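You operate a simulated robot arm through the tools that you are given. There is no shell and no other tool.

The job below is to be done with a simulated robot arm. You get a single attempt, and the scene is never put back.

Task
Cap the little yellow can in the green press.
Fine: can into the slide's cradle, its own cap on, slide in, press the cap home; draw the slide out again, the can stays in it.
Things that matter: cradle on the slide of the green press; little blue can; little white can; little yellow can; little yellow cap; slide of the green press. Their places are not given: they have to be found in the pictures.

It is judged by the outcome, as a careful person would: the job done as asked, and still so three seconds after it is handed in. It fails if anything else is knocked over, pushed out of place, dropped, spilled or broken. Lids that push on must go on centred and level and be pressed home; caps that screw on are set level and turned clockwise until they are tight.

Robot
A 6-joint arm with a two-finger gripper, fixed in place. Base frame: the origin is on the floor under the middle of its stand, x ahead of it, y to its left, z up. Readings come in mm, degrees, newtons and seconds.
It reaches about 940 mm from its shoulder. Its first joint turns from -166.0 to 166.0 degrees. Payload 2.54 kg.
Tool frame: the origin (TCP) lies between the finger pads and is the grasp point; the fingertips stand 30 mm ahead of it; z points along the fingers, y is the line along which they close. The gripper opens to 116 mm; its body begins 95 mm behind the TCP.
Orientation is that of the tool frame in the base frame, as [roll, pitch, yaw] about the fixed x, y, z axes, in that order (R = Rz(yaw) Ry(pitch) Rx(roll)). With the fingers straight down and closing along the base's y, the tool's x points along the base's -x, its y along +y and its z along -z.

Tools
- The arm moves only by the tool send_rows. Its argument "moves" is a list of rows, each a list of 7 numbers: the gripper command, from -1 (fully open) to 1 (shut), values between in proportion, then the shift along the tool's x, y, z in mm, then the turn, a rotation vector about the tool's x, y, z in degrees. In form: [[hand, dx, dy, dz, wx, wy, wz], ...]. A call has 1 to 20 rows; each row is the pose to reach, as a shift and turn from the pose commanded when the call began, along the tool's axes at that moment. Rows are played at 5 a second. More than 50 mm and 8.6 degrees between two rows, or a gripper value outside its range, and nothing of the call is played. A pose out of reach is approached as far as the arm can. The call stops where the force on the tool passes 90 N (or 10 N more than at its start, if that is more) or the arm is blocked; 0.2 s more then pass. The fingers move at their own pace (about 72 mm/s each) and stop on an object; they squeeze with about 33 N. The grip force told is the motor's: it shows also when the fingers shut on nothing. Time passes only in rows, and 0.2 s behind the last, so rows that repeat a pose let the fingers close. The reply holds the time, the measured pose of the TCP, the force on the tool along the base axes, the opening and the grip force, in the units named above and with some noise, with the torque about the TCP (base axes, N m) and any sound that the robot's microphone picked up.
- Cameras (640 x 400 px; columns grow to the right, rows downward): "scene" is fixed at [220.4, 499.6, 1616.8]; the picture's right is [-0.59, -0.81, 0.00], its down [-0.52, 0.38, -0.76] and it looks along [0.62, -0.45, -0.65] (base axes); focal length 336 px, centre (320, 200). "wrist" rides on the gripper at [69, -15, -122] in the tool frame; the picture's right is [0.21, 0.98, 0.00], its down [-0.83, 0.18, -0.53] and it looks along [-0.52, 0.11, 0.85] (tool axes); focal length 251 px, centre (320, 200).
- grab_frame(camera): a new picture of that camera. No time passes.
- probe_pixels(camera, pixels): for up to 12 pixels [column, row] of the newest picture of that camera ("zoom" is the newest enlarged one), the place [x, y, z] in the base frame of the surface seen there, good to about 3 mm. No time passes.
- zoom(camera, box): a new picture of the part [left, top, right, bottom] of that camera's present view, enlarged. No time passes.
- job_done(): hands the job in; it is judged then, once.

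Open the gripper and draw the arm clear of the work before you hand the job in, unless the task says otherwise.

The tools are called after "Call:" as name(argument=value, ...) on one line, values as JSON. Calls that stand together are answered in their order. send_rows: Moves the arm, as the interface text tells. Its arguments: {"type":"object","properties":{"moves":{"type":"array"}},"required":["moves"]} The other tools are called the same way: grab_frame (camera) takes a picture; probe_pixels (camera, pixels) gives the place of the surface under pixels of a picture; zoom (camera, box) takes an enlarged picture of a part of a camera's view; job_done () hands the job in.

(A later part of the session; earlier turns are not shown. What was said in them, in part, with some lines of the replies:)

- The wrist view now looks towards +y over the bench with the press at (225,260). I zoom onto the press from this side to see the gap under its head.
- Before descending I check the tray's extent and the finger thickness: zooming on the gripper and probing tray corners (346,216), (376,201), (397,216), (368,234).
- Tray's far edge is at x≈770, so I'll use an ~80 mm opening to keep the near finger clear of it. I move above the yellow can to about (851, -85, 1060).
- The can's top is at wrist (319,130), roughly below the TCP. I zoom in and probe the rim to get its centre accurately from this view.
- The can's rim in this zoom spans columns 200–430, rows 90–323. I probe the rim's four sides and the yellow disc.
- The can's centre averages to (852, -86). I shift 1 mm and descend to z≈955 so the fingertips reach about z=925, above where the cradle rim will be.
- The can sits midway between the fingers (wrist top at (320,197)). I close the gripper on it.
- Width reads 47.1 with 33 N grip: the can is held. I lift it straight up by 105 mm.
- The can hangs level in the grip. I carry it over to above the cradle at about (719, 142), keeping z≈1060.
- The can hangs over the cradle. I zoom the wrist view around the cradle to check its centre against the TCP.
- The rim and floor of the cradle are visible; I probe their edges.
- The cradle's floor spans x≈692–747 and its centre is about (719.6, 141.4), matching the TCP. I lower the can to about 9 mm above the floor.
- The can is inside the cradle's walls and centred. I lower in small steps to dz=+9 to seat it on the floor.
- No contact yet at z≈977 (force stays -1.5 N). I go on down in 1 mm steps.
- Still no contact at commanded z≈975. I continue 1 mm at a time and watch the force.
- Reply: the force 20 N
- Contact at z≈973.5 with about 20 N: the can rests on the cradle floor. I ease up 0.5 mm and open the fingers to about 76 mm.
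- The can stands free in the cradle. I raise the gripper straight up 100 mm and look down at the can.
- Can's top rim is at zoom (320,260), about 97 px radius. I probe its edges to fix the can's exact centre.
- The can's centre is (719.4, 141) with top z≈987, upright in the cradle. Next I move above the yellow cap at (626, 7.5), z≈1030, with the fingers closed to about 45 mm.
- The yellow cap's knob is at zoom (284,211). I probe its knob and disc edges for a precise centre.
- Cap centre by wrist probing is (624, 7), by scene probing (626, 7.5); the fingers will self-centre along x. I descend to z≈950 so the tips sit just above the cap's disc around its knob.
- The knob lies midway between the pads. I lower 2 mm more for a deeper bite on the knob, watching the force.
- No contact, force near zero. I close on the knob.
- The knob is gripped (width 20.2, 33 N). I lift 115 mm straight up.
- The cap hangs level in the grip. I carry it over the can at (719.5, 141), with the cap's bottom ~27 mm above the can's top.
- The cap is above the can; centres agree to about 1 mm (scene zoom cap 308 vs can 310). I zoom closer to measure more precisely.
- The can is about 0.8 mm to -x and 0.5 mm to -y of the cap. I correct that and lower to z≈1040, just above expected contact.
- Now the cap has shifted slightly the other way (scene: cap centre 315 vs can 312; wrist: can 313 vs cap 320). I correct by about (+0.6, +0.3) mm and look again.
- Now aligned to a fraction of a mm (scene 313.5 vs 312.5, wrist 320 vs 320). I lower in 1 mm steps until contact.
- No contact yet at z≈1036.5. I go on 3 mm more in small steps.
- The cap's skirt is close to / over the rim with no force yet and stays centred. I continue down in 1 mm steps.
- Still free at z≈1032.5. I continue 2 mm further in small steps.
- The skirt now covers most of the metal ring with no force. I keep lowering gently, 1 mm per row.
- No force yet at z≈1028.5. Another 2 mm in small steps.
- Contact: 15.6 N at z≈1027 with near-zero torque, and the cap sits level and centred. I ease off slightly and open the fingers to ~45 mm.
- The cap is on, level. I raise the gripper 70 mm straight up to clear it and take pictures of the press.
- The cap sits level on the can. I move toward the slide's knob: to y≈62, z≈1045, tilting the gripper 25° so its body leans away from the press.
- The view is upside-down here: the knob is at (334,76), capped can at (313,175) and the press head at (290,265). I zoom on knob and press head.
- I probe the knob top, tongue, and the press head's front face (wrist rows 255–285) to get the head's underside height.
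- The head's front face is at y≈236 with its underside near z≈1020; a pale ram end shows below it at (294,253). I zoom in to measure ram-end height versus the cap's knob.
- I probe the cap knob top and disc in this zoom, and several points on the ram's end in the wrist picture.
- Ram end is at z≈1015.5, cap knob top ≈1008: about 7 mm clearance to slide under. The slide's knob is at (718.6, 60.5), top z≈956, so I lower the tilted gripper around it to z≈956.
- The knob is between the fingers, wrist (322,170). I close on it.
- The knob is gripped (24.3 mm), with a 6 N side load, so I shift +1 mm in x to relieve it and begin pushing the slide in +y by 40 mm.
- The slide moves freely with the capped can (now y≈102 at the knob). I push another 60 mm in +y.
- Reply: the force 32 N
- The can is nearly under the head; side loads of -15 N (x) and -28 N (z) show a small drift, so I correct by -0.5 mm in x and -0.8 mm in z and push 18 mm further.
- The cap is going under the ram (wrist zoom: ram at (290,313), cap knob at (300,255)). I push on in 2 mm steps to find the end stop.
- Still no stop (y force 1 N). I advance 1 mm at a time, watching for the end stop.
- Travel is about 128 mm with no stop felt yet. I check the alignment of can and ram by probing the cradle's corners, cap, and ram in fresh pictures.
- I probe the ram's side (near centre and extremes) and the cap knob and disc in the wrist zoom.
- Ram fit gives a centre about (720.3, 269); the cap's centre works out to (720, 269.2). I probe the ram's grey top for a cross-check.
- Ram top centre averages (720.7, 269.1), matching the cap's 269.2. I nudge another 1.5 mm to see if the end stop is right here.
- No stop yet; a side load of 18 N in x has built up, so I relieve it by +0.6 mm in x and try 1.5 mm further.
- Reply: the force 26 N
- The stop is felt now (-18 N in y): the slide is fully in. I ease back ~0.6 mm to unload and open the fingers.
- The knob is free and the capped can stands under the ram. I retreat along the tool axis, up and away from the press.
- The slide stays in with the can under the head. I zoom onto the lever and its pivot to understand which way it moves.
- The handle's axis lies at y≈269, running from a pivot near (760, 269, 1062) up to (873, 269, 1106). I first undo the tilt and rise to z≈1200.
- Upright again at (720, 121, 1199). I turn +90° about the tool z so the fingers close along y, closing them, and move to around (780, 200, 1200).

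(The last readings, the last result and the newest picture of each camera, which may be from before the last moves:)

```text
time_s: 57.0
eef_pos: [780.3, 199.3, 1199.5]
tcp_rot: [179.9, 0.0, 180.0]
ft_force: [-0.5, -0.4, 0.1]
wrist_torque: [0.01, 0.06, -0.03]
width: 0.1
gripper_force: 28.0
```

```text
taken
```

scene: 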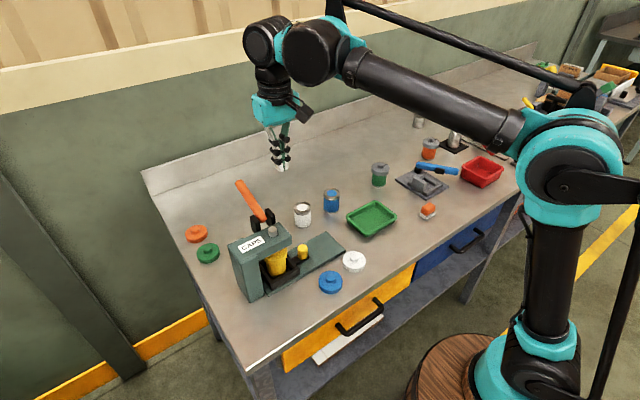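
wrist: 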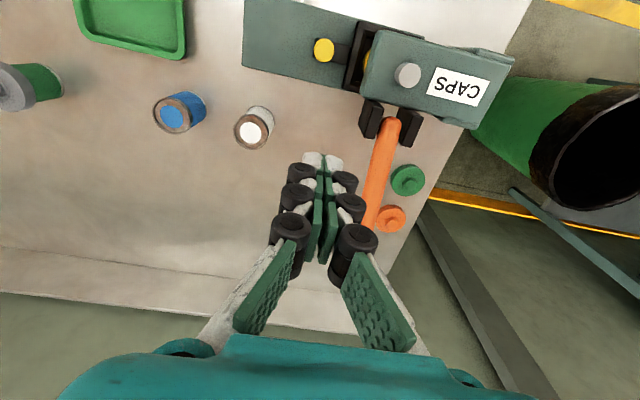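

The closed fingers point down and the handle is visible from wrist (390,130) to (372,220). I move to above the handle near its outer end at about (850, 269), z≈1165.

Call:
send_rows(moves=[[1, -14, 14, 7, 0, 0, 0], [1, -28, 28, 14, 0, 0, 0], [1, -42, 42, 21, 0, 0, 0], [1, -56, 56, 28, 0, 0, 0], [1, -70, 69.5, 35, 0, 0, 0], [1, -70, 69.5, 35, 0, 0, 0]])

Call:
grab_frame(camera="wrist")

Call:
zoom(camera="scene", box=[195, 110, 325, 240])

```text
time_s: 58.4
eef_pos: [848.6, 270.4, 1164.4]
tcp_rot: [179.9, 0.0, -179.9]
ft_force: [-1.3, -0.2, 0.1]
wrist_torque: [0.02, 0.01, 0.01]
width: 0.0
gripper_force: 28.5
```

```text
taken
```

wrist: 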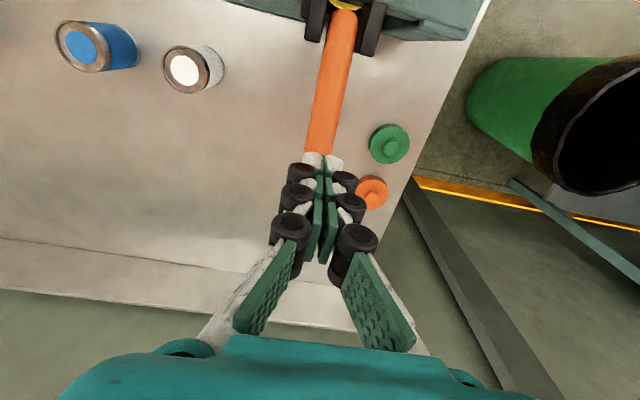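

```text
3.08 times, centred on (260, 175) of scene
```

zoom: 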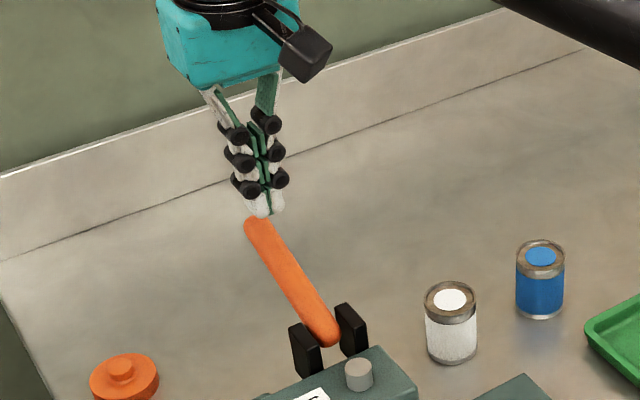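

Aligned above the handle. I lower to just above expected contact (tips ~z 1107).

Call:
send_rows(moves=[[1, 0, -0.5, 10, 0, 0, 0], [1, 0, -0.5, 20, 0, 0, 0], [1, 0, -0.5, 26, 0, 0, 0], [1, 0, -0.5, 30, 0, 0, 0], [1, 0, -0.5, 33, 0, 0, 0], [1, 0, -0.5, 33, 0, 0, 0]])

Call:
zoom(camera="scene", box=[225, 150, 295, 230])

```text
time_s: 59.8
eef_pos: [850.1, 268.5, 1131.3]
tcp_rot: [179.9, 0.0, -179.9]
ft_force: [0.1, -0.3, 0.5]
wrist_torque: [-0.02, 0.01, 0.03]
width: 0.0
gripper_force: 28.6
```

```text
5.00 times, centred on (260, 190) of scene
```

zoom: 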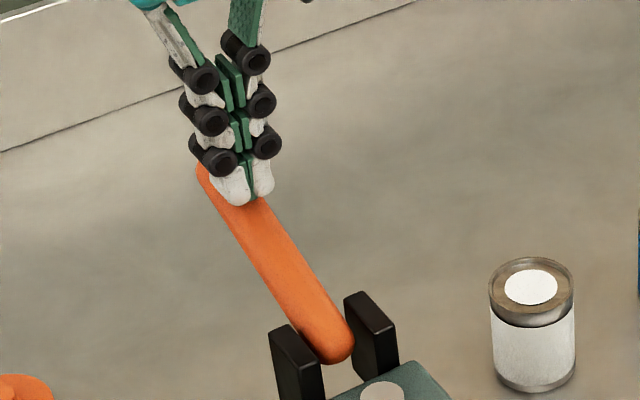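

The tips are right at the handle's top with no force yet. I press down in 2 mm steps and read the force.

Call:
send_rows(moves=[[1, 0, 0, 2, 0, 0, 0], [1, 0, 0, 4, 0, 0, 0], [1, 0, 0, 6, 0, 0, 0], [1, 0, 0, 6, 0, 0, 0]])

Call:
zoom(camera="scene", box=[225, 150, 295, 230])

```text
time_s: 60.8
eef_pos: [849.9, 269.2, 1125.8]
tcp_rot: [179.8, 0.1, -179.9]
ft_force: [-0.4, 0.2, 0.1]
wrist_torque: [-0.01, 0.02, 0.01]
width: 0.0
gripper_force: 28.9
```

```text
5.00 times, centred on (260, 190) of scene
```

zoom: 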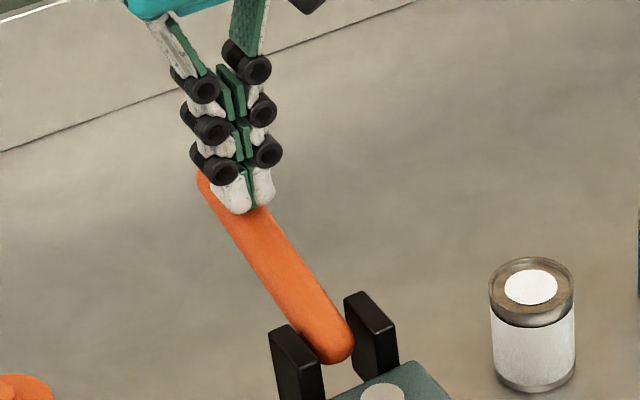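

The handle's top seems to have dipped slightly with almost no force. I continue down 12 mm and compare the handle and ram.

Call:
send_rows(moves=[[1, 0, 0, 3, 0, 0, 0], [1, 0, 0, 6, 0, 0, 0], [1, 0, 0, 9, 0, 0, 0], [1, 0, 0, 12, 0, 0, 0], [1, 0, 0, 12, 0, 0, 0]])

Call:
zoom(camera="scene", box=[225, 170, 325, 280])

Call:
grab_frame(camera="wrist")

```text
time_s: 62.0
eef_pos: [850.9, 269.1, 1114.4]
tcp_rot: [179.9, 0.0, -179.9]
ft_force: [0.7, 0.1, 0.2]
wrist_torque: [0.01, -0.01, -0.03]
width: 6.2
gripper_force: 28.5
```

```text
3.64 times, centred on (275, 225) of scene
```

zoom: 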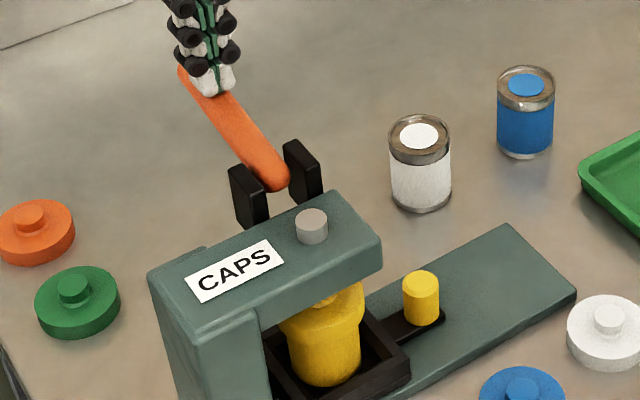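

```text
taken
```

wrist: 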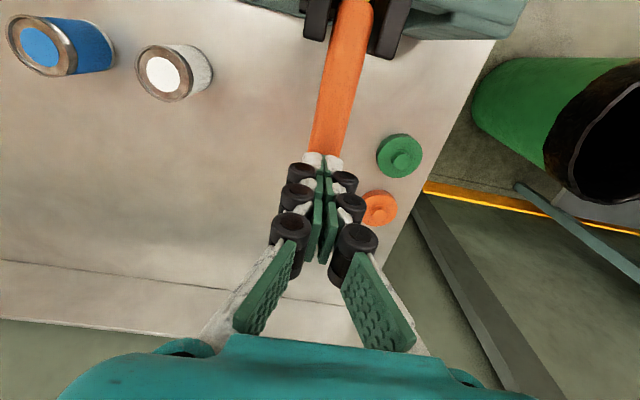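

Width rose to 6.2 mm, so the handle is prying the fingertips apart. I zoom in close to see whether the lever moved or the fingers are straddling it.

Call:
zoom(camera="scene", box=[230, 160, 280, 215])

Call:
zoom(camera="wrist", box=[270, 100, 390, 220])

```text
7.27 times, centred on (255, 188) of scene
```

zoom: 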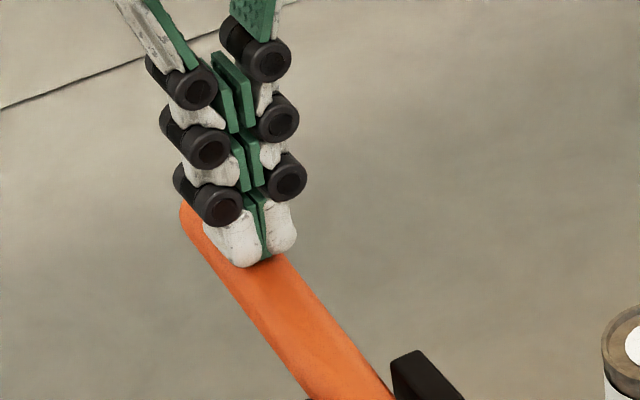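

```text
3.33 times, centred on (330, 160) of wrist
```

zoom: 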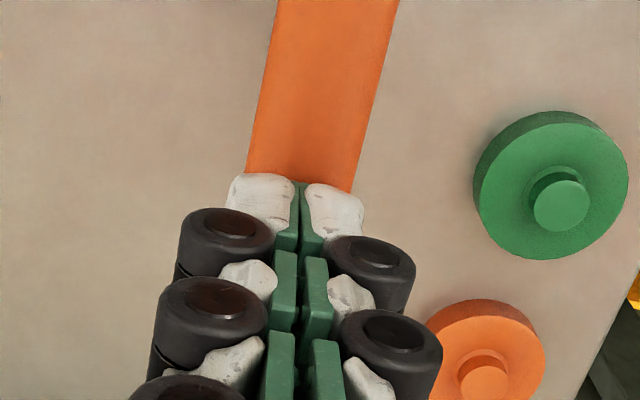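

The handle's end has moved down from scene row 180 to 189, so the lever is turning down freely. I probe the ram's top and the handle to see whether the ram follows.

Call:
zoom(camera="scene", box=[262, 215, 292, 240])

Call:
probe_pixels(camera="scene", pixels=[[237, 190], [240, 194], [243, 198]])

```text
16.00 times, centred on (277, 228) of scene
```

zoom: 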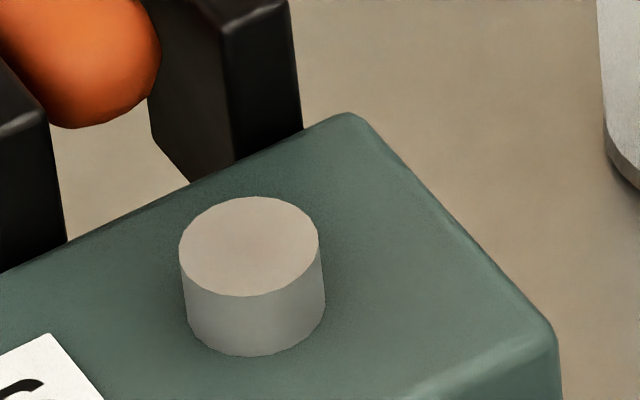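

```text
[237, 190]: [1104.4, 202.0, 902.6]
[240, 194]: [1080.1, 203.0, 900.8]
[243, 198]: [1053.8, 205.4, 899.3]
```

The ram has come down about 4 mm, so pushing the handle down is right, but the fingertips get wedged by the handle. I'll grip the handle instead: rise 45 mm and open to 50 mm.

Call:
send_rows(moves=[[1, 0, 0, -10, 0, 0, 0], [1, 0, 0, -25, 0, 0, 0], [0.15, 0, 0, -45, 0, 0, 0], [0.15, 0, 0, -45, 0, 0, 0], [0.15, 0, 0, -45, 0, 0, 0]])

Call:
grab_frame(camera="wrist")

Call:
zoom(camera="scene", box=[225, 160, 295, 240])

```text
time_s: 63.2
eef_pos: [850.8, 267.7, 1157.4]
tcp_rot: [179.9, 0.0, -179.9]
ft_force: [0.2, -0.3, -0.1]
wrist_torque: [-0.02, -0.01, -0.02]
width: 49.3
gripper_force: 0.0
```

```text
taken
```

wrist: 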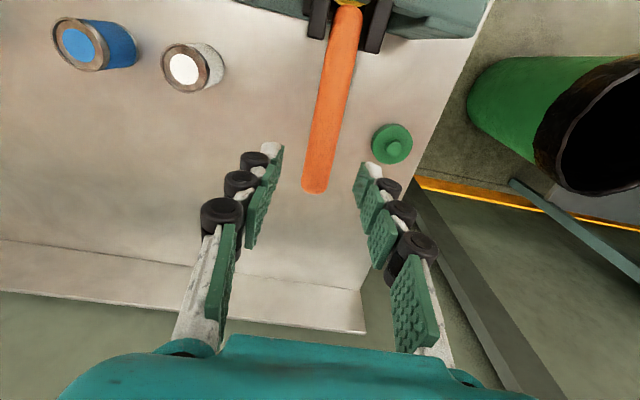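

```text
5.00 times, centred on (260, 200) of scene
```

zoom: 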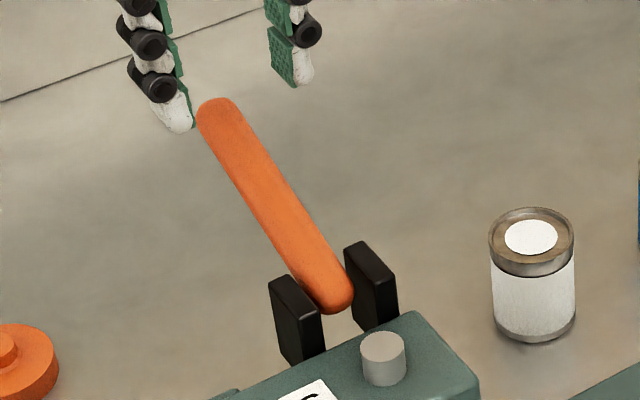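

The lever has sprung back up to rest by itself. I lower the open fingers around the handle so the TCP is at its axis, z≈1096.

Call:
send_rows(moves=[[0.15, 0, 0, 15, 0, 0, 0], [0.15, 0, 0, 30, 0, 0, 0], [0.15, 0, 0, 45, 0, 0, 0], [0.15, 0, 0, 57, 0, 0, 0], [0.15, 0, 0, 62, 0, 0, 0], [0.15, 0, 0, 62, 0, 0, 0]])

Call:
grab_frame(camera="wrist")

Call:
zoom(camera="scene", box=[225, 160, 295, 240])

```text
time_s: 64.6
eef_pos: [852.1, 268.8, 1095.9]
tcp_rot: [179.9, 0.0, -179.8]
ft_force: [-0.2, -0.7, -0.1]
wrist_torque: [-0.03, 0.01, 0.0]
width: 49.3
gripper_force: 0.1
```

```text
taken
```

wrist: 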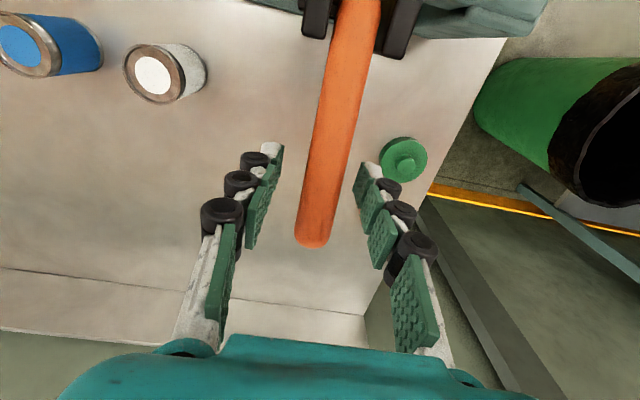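

```text
5.00 times, centred on (260, 200) of scene
```

zoom: 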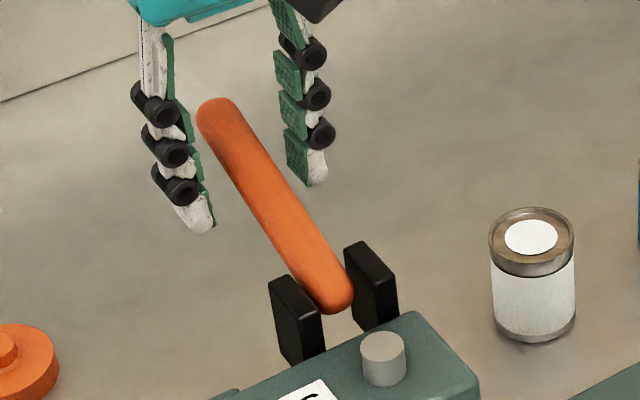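

The handle lies midway between the fingers. I close on it.

Call:
send_rows(moves=[[0.4, 0, 0, 0, 0, 0, 0], [1, 0, 0, 0, 0, 0, 0], [1, 0, 0, 0, 0, 0, 0], [1, 0, 0, 0, 0, 0, 0]])

Call:
zoom(camera="scene", box=[225, 160, 295, 240])

```text
time_s: 65.6
eef_pos: [851.8, 270.3, 1095.4]
tcp_rot: [179.9, 0.1, -179.9]
ft_force: [2.2, 10.4, 1.7]
wrist_torque: [0.02, -0.05, -0.07]
width: 20.3
gripper_force: 45.0
```

```text
5.00 times, centred on (260, 200) of scene
```

zoom: 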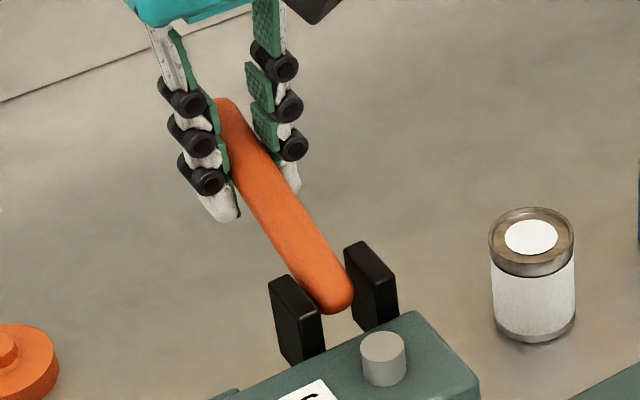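

The handle is gripped (20.3 mm, 45 N). I pull it down along its arc to about +5°, watching forces.

Call:
send_rows(moves=[[1, 0, 0.5, 0, 0, 0, 0], [1, -1.5, 0.5, 4.5, 0, 0, 0], [1, -2.8, 0.5, 8.9, 0, 0, 0], [1, -3.8, 0.5, 13, 0, 0, 0], [1, -4.6, 0.5, 17.2, 0, 0, 0], [1, -5.2, 0.5, 21.3, 0, 0, 0], [1, -5.7, 0.5, 25.5, 0, 0, 0], [1, -5.7, 0.5, 25.5, 0, 0, 0]])

Call:
zoom(camera="scene", box=[225, 160, 325, 280])

```text
time_s: 67.4
eef_pos: [854.9, 268.5, 1070.9]
tcp_rot: [179.9, 0.1, -179.9]
ft_force: [-11.4, 13.7, 12.7]
wrist_torque: [0.06, 1.12, -0.06]
width: 20.5
gripper_force: 45.0
```

```text
3.33 times, centred on (275, 220) of scene
```

zoom: 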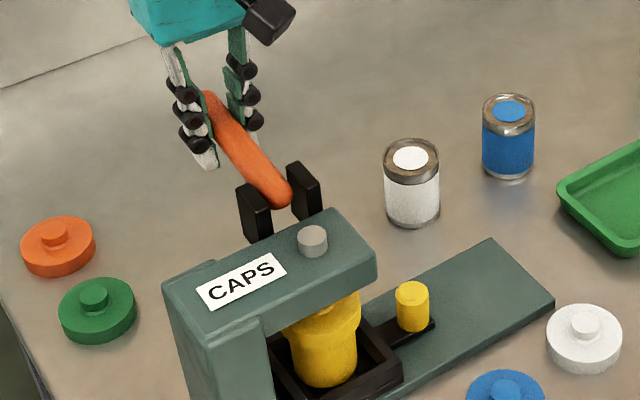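

The ram is descending; resistance is 13 N. I correct slightly (+0.5 mm y, -0.5 mm x) and carry on down to about -10°.

Call:
send_rows(moves=[[1, 0.2, 0.5, 4.2, 0, 0, 0], [1, 0.1, 0.5, 8.5, 0, 0, 0], [1, 0.3, 0.5, 12.8, 0, 0, 0], [1, 0.5, 0.5, 17, 0, 0, 0], [1, 1, 0.5, 21.2, 0, 0, 0], [1, 1.6, 0.5, 25.3, 0, 0, 0], [1, 1.6, 0.5, 25.3, 0, 0, 0]])

Call:
zoom(camera="scene", box=[225, 160, 325, 280])

Call:
zoom(camera="scene", box=[262, 215, 312, 280])

```text
time_s: 69.0
eef_pos: [853.1, 269.5, 1044.9]
tcp_rot: [179.9, 0.0, 180.0]
ft_force: [0.4, 4.6, 7.7]
wrist_torque: [-0.03, 0.59, 0.03]
width: 20.2
gripper_force: 43.8
```

```text
3.33 times, centred on (275, 220) of scene
```

zoom: 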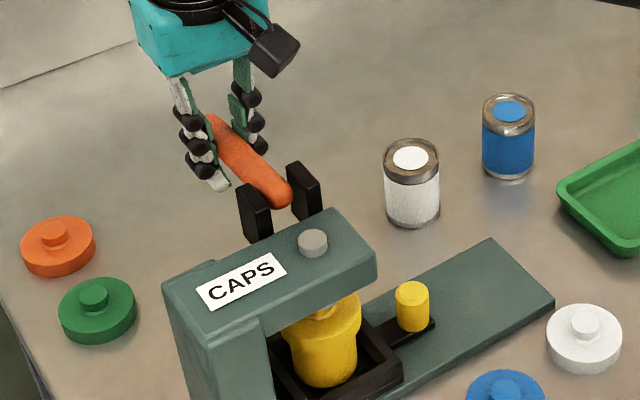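

```text
6.15 times, centred on (287, 248) of scene
```

zoom: 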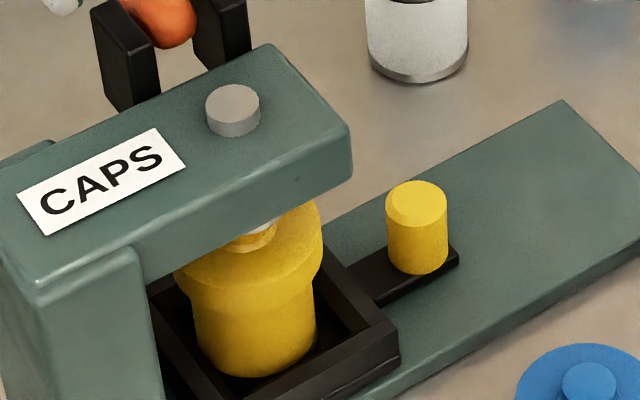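

The ram's pale disc now reaches the cap's knob at (255,230). I continue down slowly to about -20°, watching force and sound.

Call:
send_rows(moves=[[1, 0.5, 0, 2.8, 0, 0, 0], [1, 1.2, 0, 5.6, 0, 0, 0], [1, 1.8, 0, 8.3, 0, 0, 0], [1, 2.6, 0, 11, 0, 0, 0], [1, 3.5, 0, 13.7, 0, 0, 0], [1, 4.4, 0, 16.4, 0, 0, 0], [1, 4.4, 0, 16.4, 0, 0, 0]])

Call:
zoom(camera="scene", box=[225, 160, 325, 280])

Call:
zoom(camera="scene", box=[262, 215, 312, 280])

```text
time_s: 70.6
eef_pos: [848.3, 270.0, 1028.9]
tcp_rot: [179.9, 0.1, -179.9]
ft_force: [7.3, 0.4, 11.0]
wrist_torque: [0.05, 0.68, 0.04]
width: 19.6
gripper_force: 41.8
heard: snap
```

```text
3.33 times, centred on (275, 220) of scene
```

zoom: 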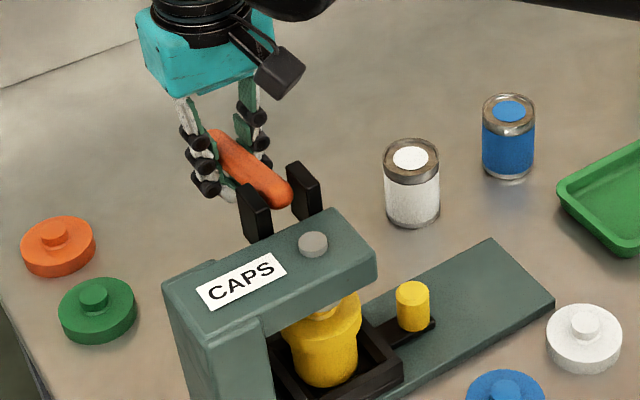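

```text
6.15 times, centred on (287, 248) of scene
```

zoom: 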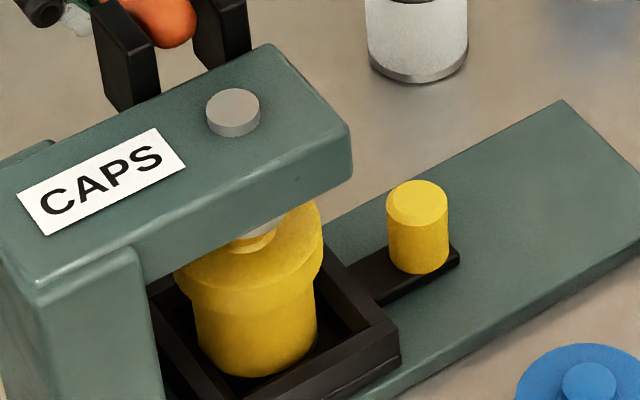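

A snap was heard: the cap went home. To be sure it is fully seated I press a little further, about 5 mm of handle, and watch the force.

Call:
send_rows(moves=[[1, 0.8, 0, 2, 0, 0, 0], [1, 1.6, 0, 4, 0, 0, 0], [1, 2.4, 0, 6, 0, 0, 0], [1, 2.4, 0, 6, 0, 0, 0]])

Call:
zoom(camera="scene", box=[225, 170, 285, 230])

Call:
zoom(camera="scene", box=[262, 215, 312, 280])

```text
time_s: 71.6
eef_pos: [847.5, 270.5, 1023.7]
tcp_rot: [179.9, 0.0, -179.9]
ft_force: [12.4, 5.2, 17.4]
wrist_torque: [-0.11, 0.38, 0.03]
width: 19.6
gripper_force: 41.9
```

```text
6.67 times, centred on (255, 200) of scene
```

zoom: 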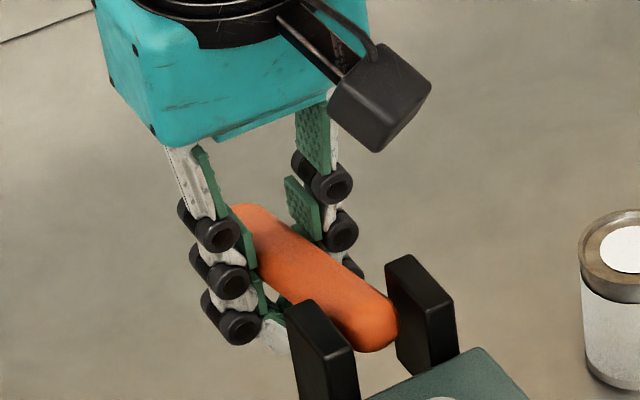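

```text
6.15 times, centred on (287, 248) of scene
```

zoom: 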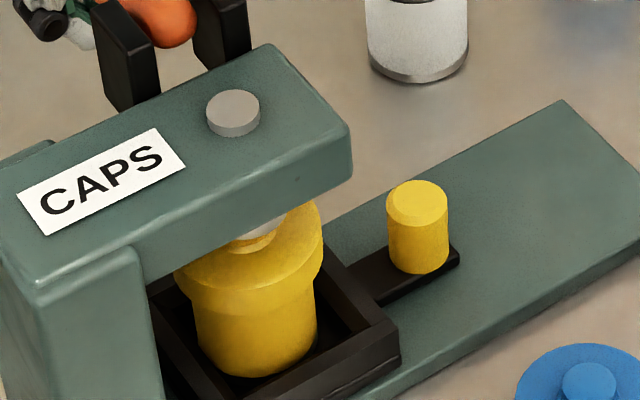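

The handle has stopped and the fingers are slipping along it. I zoom in on the capped can and the ram to see how far the cap has gone down.

Call:
zoom(camera="scene", box=[284, 242, 318, 280])

Call:
grab_frame(camera="wrist")

```text
10.53 times, centred on (301, 261) of scene
```

zoom: 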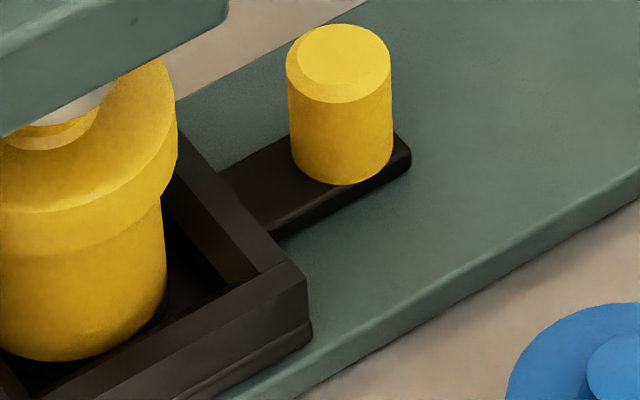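

```text
taken
```

wrist: 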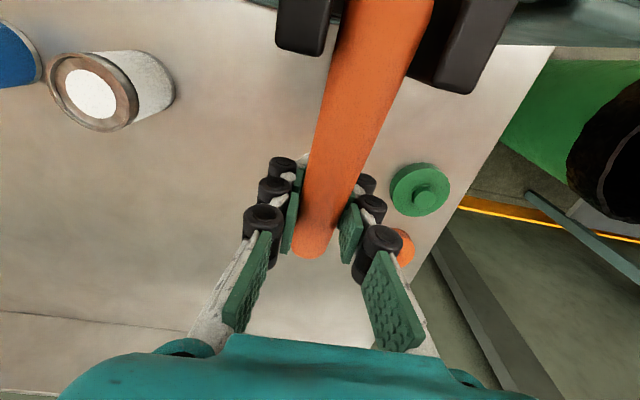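

I probe points on the handle and the ram top to estimate lever angle and ram travel.

Call:
probe_pixels(camera="wrist", pixels=[[385, 30], [365, 80], [350, 120], [335, 170], [320, 215], [312, 240], [310, 252]])

Call:
zoom(camera="scene", box=[262, 215, 292, 240])

```text
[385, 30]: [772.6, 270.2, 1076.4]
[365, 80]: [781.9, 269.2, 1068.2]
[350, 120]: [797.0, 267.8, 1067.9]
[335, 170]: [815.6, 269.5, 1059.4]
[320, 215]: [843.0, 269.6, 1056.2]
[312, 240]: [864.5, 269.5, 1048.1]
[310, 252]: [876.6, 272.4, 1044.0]
```

```text
16.00 times, centred on (277, 228) of scene
```

zoom: 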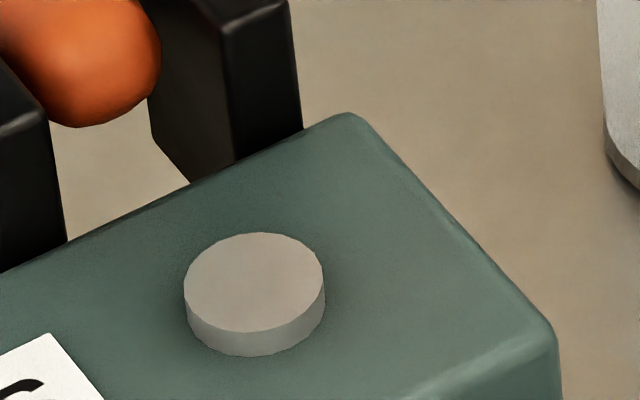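

The lever is now at about -17° and the ram has travelled ~11.5 mm, i.e. ~4 mm of pressing after the 7.5 mm gap, then solid. I ride the lever back up most of its arc while holding it.

Call:
send_rows(moves=[[1, -2.5, 0, -6, 0, 0, 0], [1, -4, 0, -12.5, 0, 0, 0], [1, -5, 0, -19, 0, 0, 0], [1, -5.5, 0, -25, 0, 0, 0], [1, -5.3, 0, -31, 0, 0, 0], [1, -5, 0, -37, 0, 0, 0], [1, -4.2, 0, -43, 0, 0, 0], [1, -3, 0, -49, 0, 0, 0], [1, -3, 0, -49, 0, 0, 0]])

Call:
zoom(camera="scene", box=[225, 160, 325, 280])

```text
time_s: 73.6
eef_pos: [853.2, 270.1, 1072.7]
tcp_rot: [179.9, 0.0, -179.8]
ft_force: [23.6, 3.9, -2.3]
wrist_torque: [-0.07, -0.37, 0.27]
width: 19.9
gripper_force: 41.5
```

```text
3.33 times, centred on (275, 220) of scene
```

zoom: 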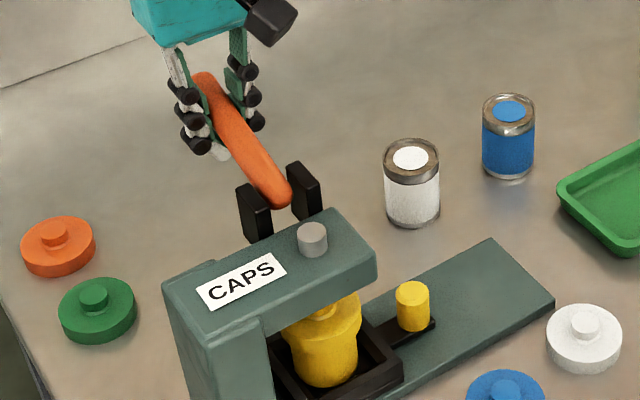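

The lever is back up near rest. I compare the capped can with the pre-press view using the same zoom box.

Call:
zoom(camera="scene", box=[270, 220, 340, 290])

```text
5.71 times, centred on (305, 255) of scene
```

zoom: 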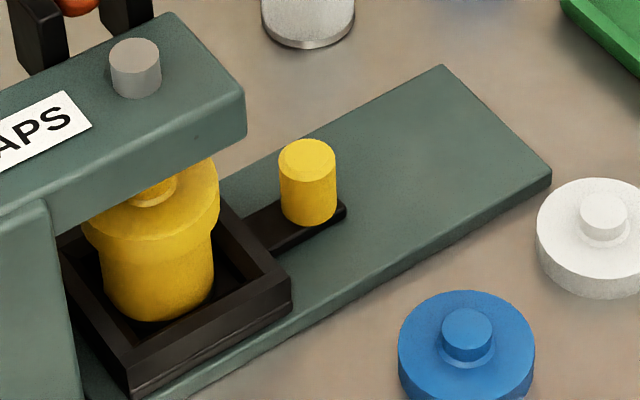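

The cap sits visibly lower now, with its knob showing under the head. I open the fingers and rise clear of the lever.

Call:
send_rows(moves=[[0.6, 0, 0, 0, 0, 0, 0], [0.3, 0, 0, 0, 0, 0, 0], [0.1, 0, 0, 0, 0, 0, 0], [0.1, 0, 0, -15, 0, 0, 0], [0.1, 0, 0, -40, 0, 0, 0], [0.1, 0, 0, -70, 0, 0, 0], [0.1, 0, 0, -100, 0, 0, 0], [0.1, 0, 0, -120, 0, 0, 0]])

Call:
grab_frame(camera="scene")

Call:
zoom(camera="scene", box=[262, 215, 292, 240])

```text
time_s: 75.4
eef_pos: [851.3, 269.6, 1193.0]
tcp_rot: [179.9, 0.0, -179.9]
ft_force: [0.1, -0.2, 0.3]
wrist_torque: [0.03, 0.0, 0.01]
width: 52.3
gripper_force: 0.1
```

```text
taken
```

scene: 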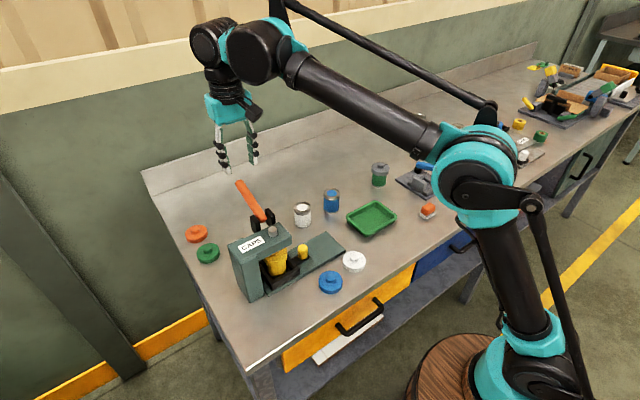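

```text
16.00 times, centred on (277, 228) of scene
```

zoom: 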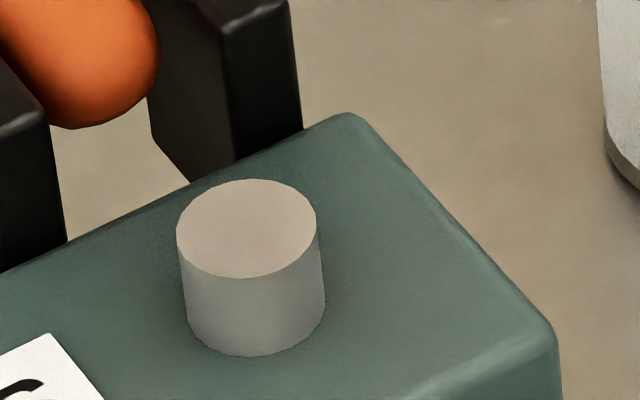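

The ram is fully up again. I go back over: to (720, 120, 1200), turning -90° so the fingers close along x again.

Call:
send_rows(moves=[[0.1, 10.9, -12.4, -0.6, 0, 0, -7.5], [0.1, 21.8, -24.8, -1.2, 0, 0, -15], [0.1, 32.7, -37.2, -1.8, 0, 0, -22.5], [0.1, 43.6, -49.6, -2.4, 0, 0, -30], [0.1, 54.5, -62, -3, 0, 0, -37.5], [0.1, 65.4, -74.4, -3.6, 0, 0, -45], [0.1, 76.3, -86.8, -4.2, 0, 0, -52.5], [0.1, 87.2, -99.2, -4.8, 0, 0, -60], [0.1, 98.1, -111.6, -5.4, 0, 0, -67.5], [0.1, 109, -124, -6, 0, 0, -75], [0.1, 120, -136.4, -6.6, 0, 0, -82.5], [0.1, 131, -149, -7, 0, 0, -90], [0.1, 131, -149, -7, 0, 0, -90]])

```text
time_s: 78.2
eef_pos: [720.3, 122.3, 1200.4]
tcp_rot: [-180.0, 0.1, -89.9]
ft_force: [0.0, -0.2, -0.1]
wrist_torque: [0.02, 0.01, 0.06]
width: 51.9
gripper_force: 0.0
```

Upright at (720, 122, 1200). I tilt 25° again and lower to z≈1110, the start of the approach to the slide's knob.

Call:
send_rows(moves=[[0.1, 0, 0, 22, 0, -6.5, 0], [0.1, 0, 0, 45, 0, -13, 0], [0.1, 0, 0, 68, 0, -19.5, 0], [0.1, 0, 0, 90, 0, -25, 0], [0.1, 0, 0, 90, 0, -25, 0]])

Call:
grab_frame(camera="wrist")

Call:
zoom(camera="wrist", box=[270, 60, 370, 200])

```text
time_s: 79.4
eef_pos: [720.5, 122.9, 1108.3]
tcp_rot: [179.9, 25.1, -90.0]
ft_force: [-0.4, 0.3, -0.1]
wrist_torque: [-0.03, 0.03, -0.01]
width: 52.4
gripper_force: 0.0
```

```text
taken
```

wrist: 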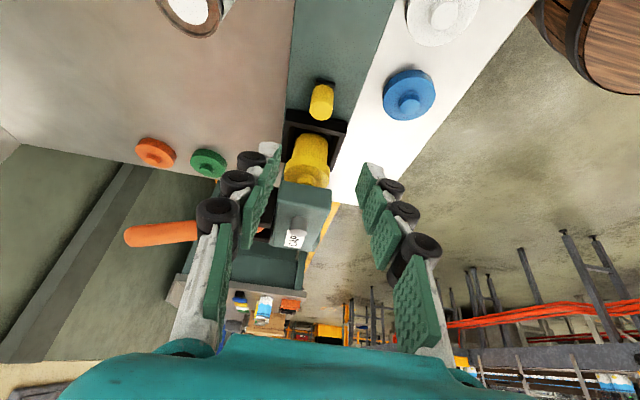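

```text
2.86 times, centred on (320, 130) of wrist
```

zoom: 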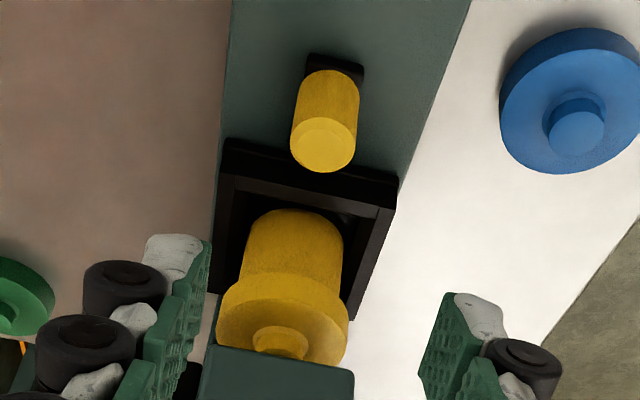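

The view matches the earlier retreat pose. I probe the slide's knob top and cap to confirm positions before going down.

Call:
probe_pixels(camera="zoom", pixels=[[323, 145], [297, 145], [350, 145], [323, 122], [323, 168], [280, 345], [240, 310], [330, 315]])

```text
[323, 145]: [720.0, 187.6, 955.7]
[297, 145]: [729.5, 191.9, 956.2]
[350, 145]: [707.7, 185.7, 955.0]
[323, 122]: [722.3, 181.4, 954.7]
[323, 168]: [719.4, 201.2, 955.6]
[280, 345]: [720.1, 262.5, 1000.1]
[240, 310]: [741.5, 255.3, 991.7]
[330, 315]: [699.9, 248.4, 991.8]
```

The knob is at (719.7, 190) as expected, and the cap's disc top is now z≈991.7 (4.6 mm lower than before pressing). I lower along the tool axis back to the knob.

Call:
send_rows(moves=[[0.1, 0, 0, 30, 0, 0, 0], [0.1, 0, 0, 60, 0, 0, 0], [0.1, 0, 0, 90, 0, 0, 0], [0.1, 0, 0, 115, 0, 0, 0], [0.1, 0, 0, 140, 0, 0, 0], [0.1, 0, 0, 158, 0, 0, 0], [0.1, 0, 0, 168, 0, 0, 0], [0.1, 0, 0, 168, 0, 0, 0]])

Call:
grab_frame(camera="wrist")

Call:
zoom(camera="scene", box=[270, 200, 360, 290])

```text
time_s: 81.2
eef_pos: [721.6, 192.2, 957.5]
tcp_rot: [179.8, 25.1, -90.0]
ft_force: [0.1, -0.3, 0.3]
wrist_torque: [0.0, -0.02, 0.03]
width: 52.2
gripper_force: 0.0
```

```text
taken
```

wrist: 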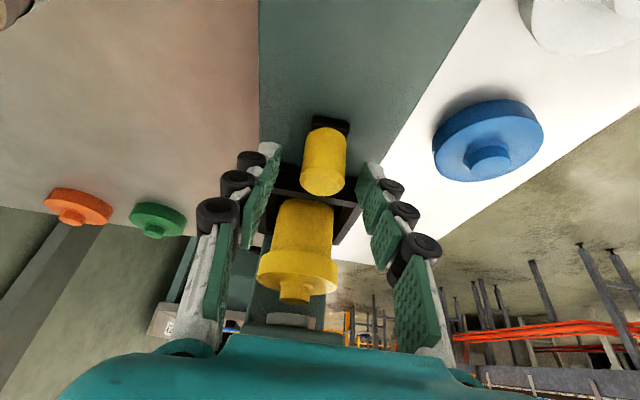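

```text
4.44 times, centred on (315, 245) of scene
```

zoom: 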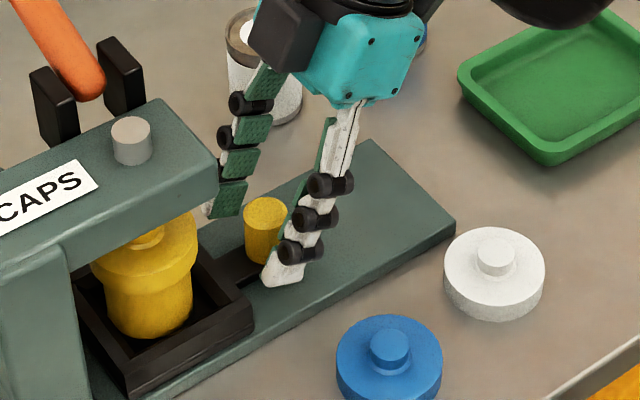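

The fingers straddle the knob. I zoom the wrist view to inspect how the cap sits on the can now.

Call:
zoom(camera="wrist", box=[240, 180, 360, 350])

```text
2.35 times, centred on (300, 265) of wrist
```

zoom: 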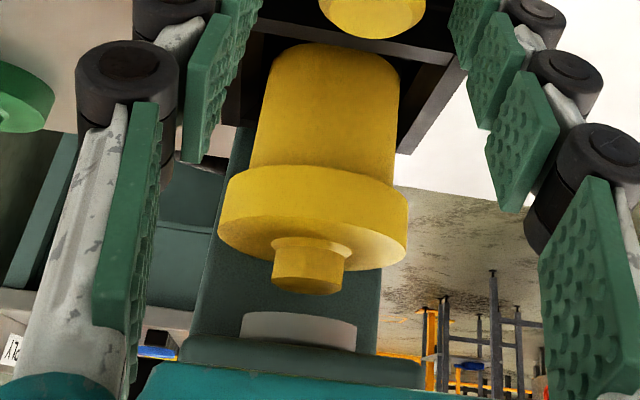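

The cap is level and its skirt now covers the metal ring entirely. I close on the slide's knob.

Call:
send_rows(moves=[[0.3, 0, 0, 0, 0, 0, 0], [0.5, 0, 0, 0, 0, 0, 0], [1, 0, 0, 0, 0, 0, 0], [1, 0, 0, 0, 0, 0, 0], [1, 0, 0, 0, 0, 0, 0]])

```text
time_s: 82.4
eef_pos: [721.1, 193.7, 958.7]
tcp_rot: [179.9, 25.1, -89.9]
ft_force: [-6.2, -0.4, -3.1]
wrist_torque: [0.13, 0.21, 0.02]
width: 24.2
gripper_force: 44.8
```

The knob is held (24.2 mm). I draw the slide out gently by 60 mm in -y.

Call:
send_rows(moves=[[1, 1.8, 0.4, -0.85, 0, 0, 0], [1, 5.4, 0.4, -2.5, 0, 0, 0], [1, 10.9, 0.4, -5.1, 0, 0, 0], [1, 17.2, 0.4, -8.1, 0, 0, 0], [1, 23.6, 0.4, -11.1, 0, 0, 0], [1, 30.8, 0.4, -14.4, 0, 0, 0], [1, 38, 0.4, -17.8, 0, 0, 0], [1, 45.3, 0.4, -21.2, 0, 0, 0], [1, 50.7, 0.4, -23.8, 0, 0, 0], [1, 54.3, 0.4, -25.4, 0, 0, 0], [1, 54.3, 0.4, -25.4, 0, 0, 0]])

Call:
zoom(camera="scene", box=[225, 170, 365, 290])

```text
time_s: 84.8
eef_pos: [719.1, 132.6, 957.5]
tcp_rot: [-180.0, 25.2, -90.0]
ft_force: [27.9, -0.1, 21.9]
wrist_torque: [-0.35, -0.82, 0.0]
width: 24.1
gripper_force: 44.5
```

```text
3.33 times, centred on (295, 230) of scene
```

zoom: 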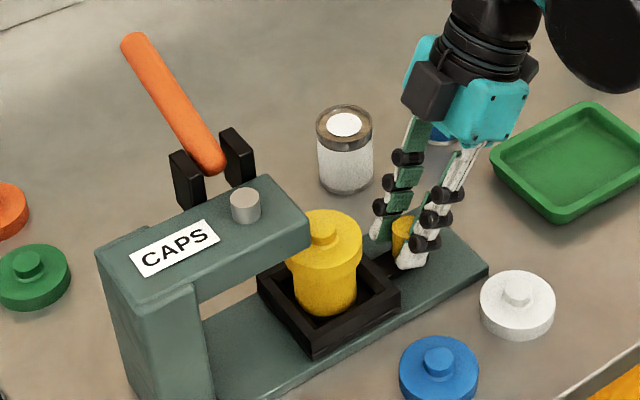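

The slide is coming out with the capped can in it; side loads of 28 N (x) and 22 N (z) have built up, so I correct for that drift and draw another 60 mm.

Call:
send_rows(moves=[[1, -0.3, -0.9, -0.6, 0, 0, 0], [1, 5.1, -1.0, -3.2, 0, 0, 0], [1, 12.3, -1.1, -6.7, 0, 0, 0], [1, 19.5, -1.2, -10.2, 0, 0, 0], [1, 26.7, -1.35, -13.6, 0, 0, 0], [1, 33.9, -1.5, -17.1, 0, 0, 0], [1, 41.2, -1.6, -20.6, 0, 0, 0], [1, 48.4, -1.7, -24.0, 0, 0, 0], [1, 53.8, -1.8, -26.6, 0, 0, 0], [1, 53.8, -1.8, -26.6, 0, 0, 0]])

Call:
zoom(camera="scene", box=[245, 180, 385, 300])

```text
time_s: 87.0
eef_pos: [720.2, 70.9, 957.7]
tcp_rot: [179.8, 25.1, -89.9]
ft_force: [-33.5, -0.7, -30.8]
wrist_torque: [-0.26, 0.82, 0.13]
width: 24.3
gripper_force: 45.4
```

```text
3.33 times, centred on (315, 240) of scene
```

zoom: 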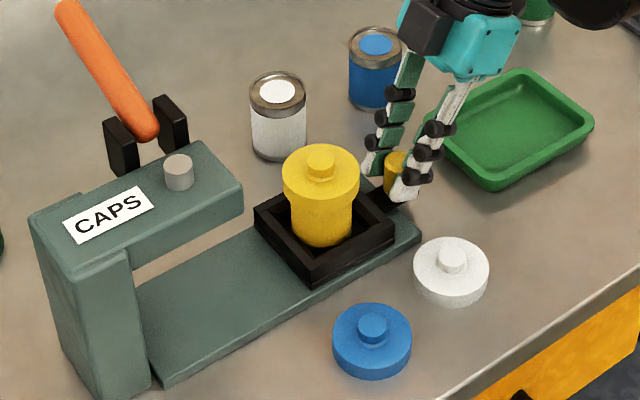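

Nearly out (y≈71). The corrections overshot, so I relax -1 mm in x and -0.9 mm in z, then draw the last ~9 mm in small steps to the outer stop.

Call:
send_rows(moves=[[1, 0.4, 1.0, 0.8, 0, 0, 0], [1, 2.2, 1.0, 0, 0, 0, 0], [1, 4.0, 1.0, -0.9, 0, 0, 0], [1, 5.8, 1.0, -1.7, 0, 0, 0], [1, 7.2, 1.0, -2.4, 0, 0, 0], [1, 7.2, 1.0, -2.4, 0, 0, 0]])

```text
time_s: 88.4
eef_pos: [720.4, 65.0, 958.7]
tcp_rot: [180.0, 25.2, -90.0]
ft_force: [-14.5, -0.9, 16.3]
wrist_torque: [0.05, 0.5, 0.01]
width: 24.1
gripper_force: 45.2
```

At y≈65; the slide started at ~63. I draw 2–3 mm more to feel the outer stop.

Call:
send_rows(moves=[[1, -0.1, 0.4, -0.4, 0, 0, 0], [1, 0.8, 0.4, -0.8, 0, 0, 0], [1, 1.7, 0.4, -1.2, 0, 0, 0], [1, 2.6, 0.4, -1.6, 0, 0, 0], [1, 2.6, 0.4, -1.6, 0, 0, 0]])

Call:
zoom(camera="scene", box=[290, 200, 370, 270])

```text
time_s: 89.6
eef_pos: [721.1, 63.4, 958.0]
tcp_rot: [-180.0, 25.1, -90.0]
ft_force: [1.8, 11.5, 29.9]
wrist_torque: [0.56, -0.05, -0.01]
width: 24.2
gripper_force: 45.1
```

```text
5.71 times, centred on (330, 235) of scene
```

zoom: 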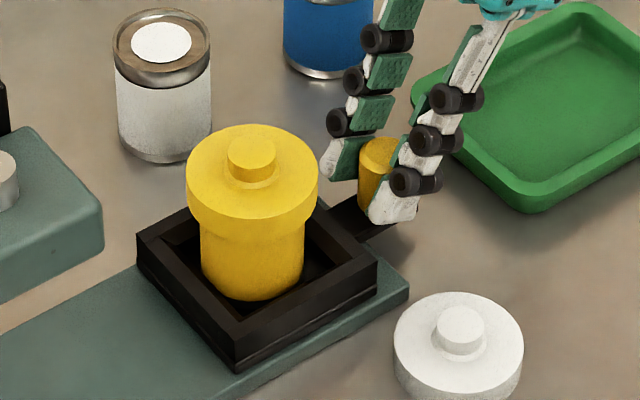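

The outer stop is felt (+11.5 N in y); the slide is fully out with the can upright. I relax the loads and open the fingers.

Call:
send_rows(moves=[[1, -0.7, 0, -0.6, 0, 0, 0], [0.5, -0.7, 0, -0.6, 0, 0, 0], [0.3, -0.7, 0, -0.6, 0, 0, 0], [0.15, -0.7, 0, -0.6, 0, 0, 0], [0.15, -0.7, 0, -0.6, 0, 0, 0]])

Call:
grab_frame(camera="wrist")

```text
time_s: 90.8
eef_pos: [721.4, 62.5, 957.6]
tcp_rot: [179.9, 25.1, -90.0]
ft_force: [0.6, 0.4, -0.9]
wrist_torque: [0.02, -0.02, -0.02]
width: 49.2
gripper_force: 0.1
```

```text
taken
```

wrist: 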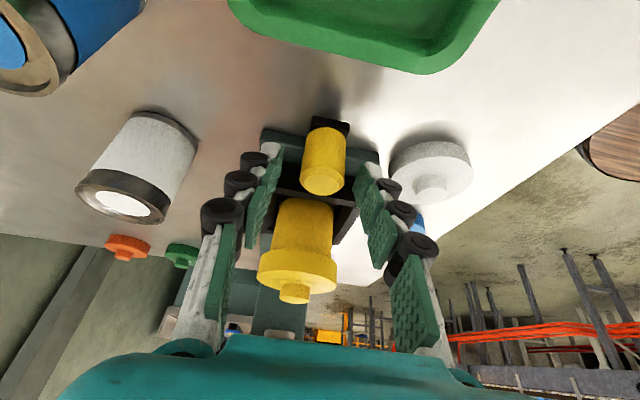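

The knob is free and the capped can stands in the cradle. I retreat up along the tool axis, well clear of everything.

Call:
send_rows(moves=[[0.15, 0, 0, -12, 0, 0, 0], [0.15, 0, 0, -30, 0, 0, 0], [0.15, 0, 0, -55, 0, 0, 0], [0.15, 0, 0, -85, 0, 0, 0], [0.15, 0, 0, -115, 0, 0, 0], [0.15, 0, 0, -145, 0, 0, 0], [0.15, 0, 0, -175, 0, 0, 0], [0.15, 0, 0, -175, 0, 0, 0]])

Call:
grab_frame(camera="scene")

Call:
zoom(camera="wrist", box=[260, 60, 380, 220])

```text
time_s: 92.6
eef_pos: [719.4, -13.3, 1117.3]
tcp_rot: [179.9, 25.1, -89.9]
ft_force: [0.3, 1.1, 0.3]
wrist_torque: [0.0, 0.0, -0.01]
width: 49.3
gripper_force: 0.1
```

```text
taken
```

scene: 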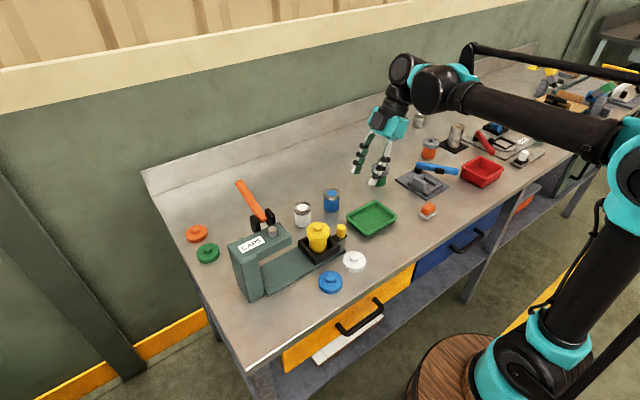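

```text
2.50 times, centred on (320, 140) of wrist
```

zoom: 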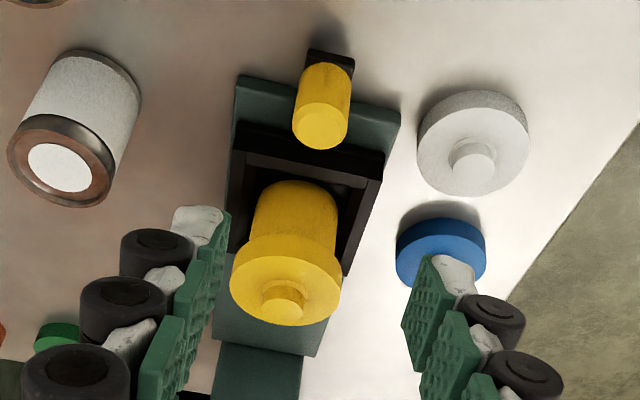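

Everything stands as it should. I zoom in on the capped can in the scene view and probe the cap's level, centring and height.

Call:
zoom(camera="scene", box=[298, 215, 342, 265])

```text
8.00 times, centred on (320, 240) of scene
```

zoom: 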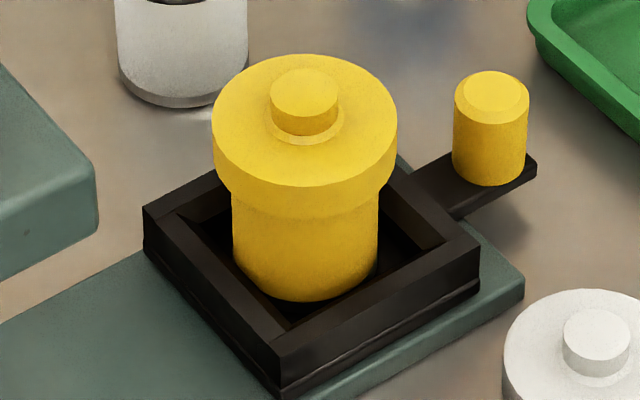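

Call:
probe_pixels(camera="zoom", pixels=[[222, 115], [388, 118], [305, 60], [305, 178], [250, 80], [360, 160], [305, 90], [305, 205], [305, 250], [235, 240], [375, 240]])

```text
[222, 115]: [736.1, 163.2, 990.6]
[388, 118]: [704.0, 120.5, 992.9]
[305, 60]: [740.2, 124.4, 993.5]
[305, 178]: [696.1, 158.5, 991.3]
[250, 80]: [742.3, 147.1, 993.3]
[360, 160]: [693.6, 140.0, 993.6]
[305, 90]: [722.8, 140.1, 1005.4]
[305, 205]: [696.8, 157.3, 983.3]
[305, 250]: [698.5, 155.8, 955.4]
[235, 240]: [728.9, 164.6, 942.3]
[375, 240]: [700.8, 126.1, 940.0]
```

The cap's top is level (z≈992±1.5 all round), centred on the can, and about 4.5 mm lower than before pressing; all else is undisturbed. I open the gripper fully and draw the arm back and up.

Call:
send_rows(moves=[[-1, -8, 10, -17, 0, 0, 0], [-1, -16, 35, -34, 0, 0, 0], [-1, -24, 60, -51, 0, 0, 0], [-1, -32, 90, -68, 0, 0, 0], [-1, -40, 120, -85, 0, 0, 0], [-1, -48, 150, -100, 0, 0, 0], [-1, -51, 180, -109, 0, 0, 0], [-1, -51, 200, -109, 0, 0, 0], [-1, -51, 200, -109, 0, 0, 0]])

Call:
grab_frame(camera="scene")

Call:
zoom(camera="scene", box=[180, 140, 420, 300])

```text
time_s: 94.6
eef_pos: [519.2, -12.2, 1239.0]
tcp_rot: [179.9, 25.1, -89.8]
ft_force: [0.7, 0.2, 0.6]
wrist_torque: [-0.03, -0.04, -0.02]
width: 116.0
gripper_force: 0.0
```

```text
taken
```

scene: 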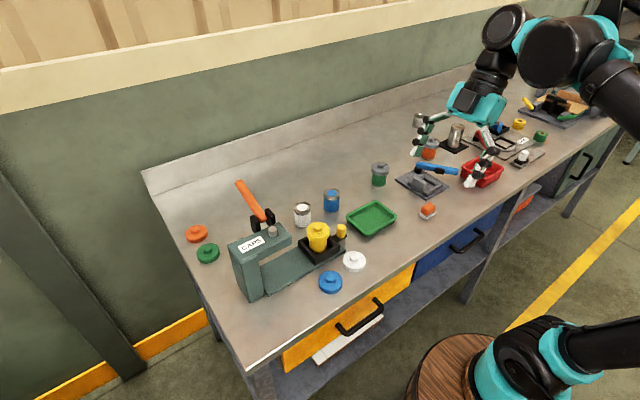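

```text
2.50 times, centred on (300, 220) of scene
```

zoom: 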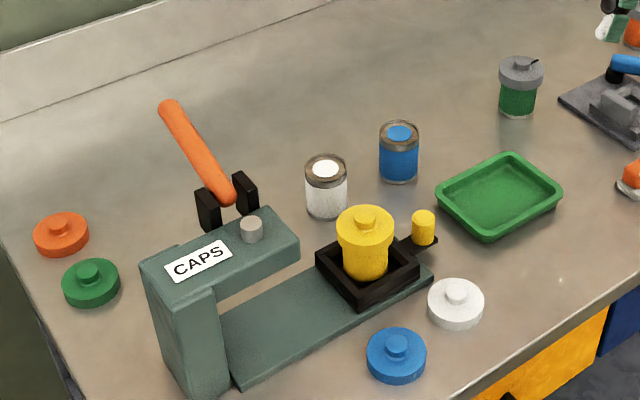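

The final picture shows the yellow can, capped level, in the drawn-out cradle at (365,245); the lever is up, the other cans and caps are where they were, and the gripper is open and clear. I hand the job in.

Call:
job_done()

```text
The job is handed in.
```

The yellow can is capped and standing in the cradle with the slide drawn all the way out, and I have handed the job in.

- **Cap:** It went on centred and was pressed with the lever until there was a snap, after which the ram would go no further. Its top now measures about 4.5 mm lower than before pressing and is level to within about 1.5 mm.
- **Slide:** I pushed it in to its inner stop before pressing and drew it out to its outer stop afterwards. The lever and ram returned to rest by themselves.
- **Everything else:** In the last picture the other cans, caps and the tray are where they started. The gripper is open and clear of the bench.

On my first try at the lever, the closed fingertips began to wedge apart on the handle. I let it spring back and gripped the handle instead. The ram came down only about 4 mm in that try and did not reach the cap.
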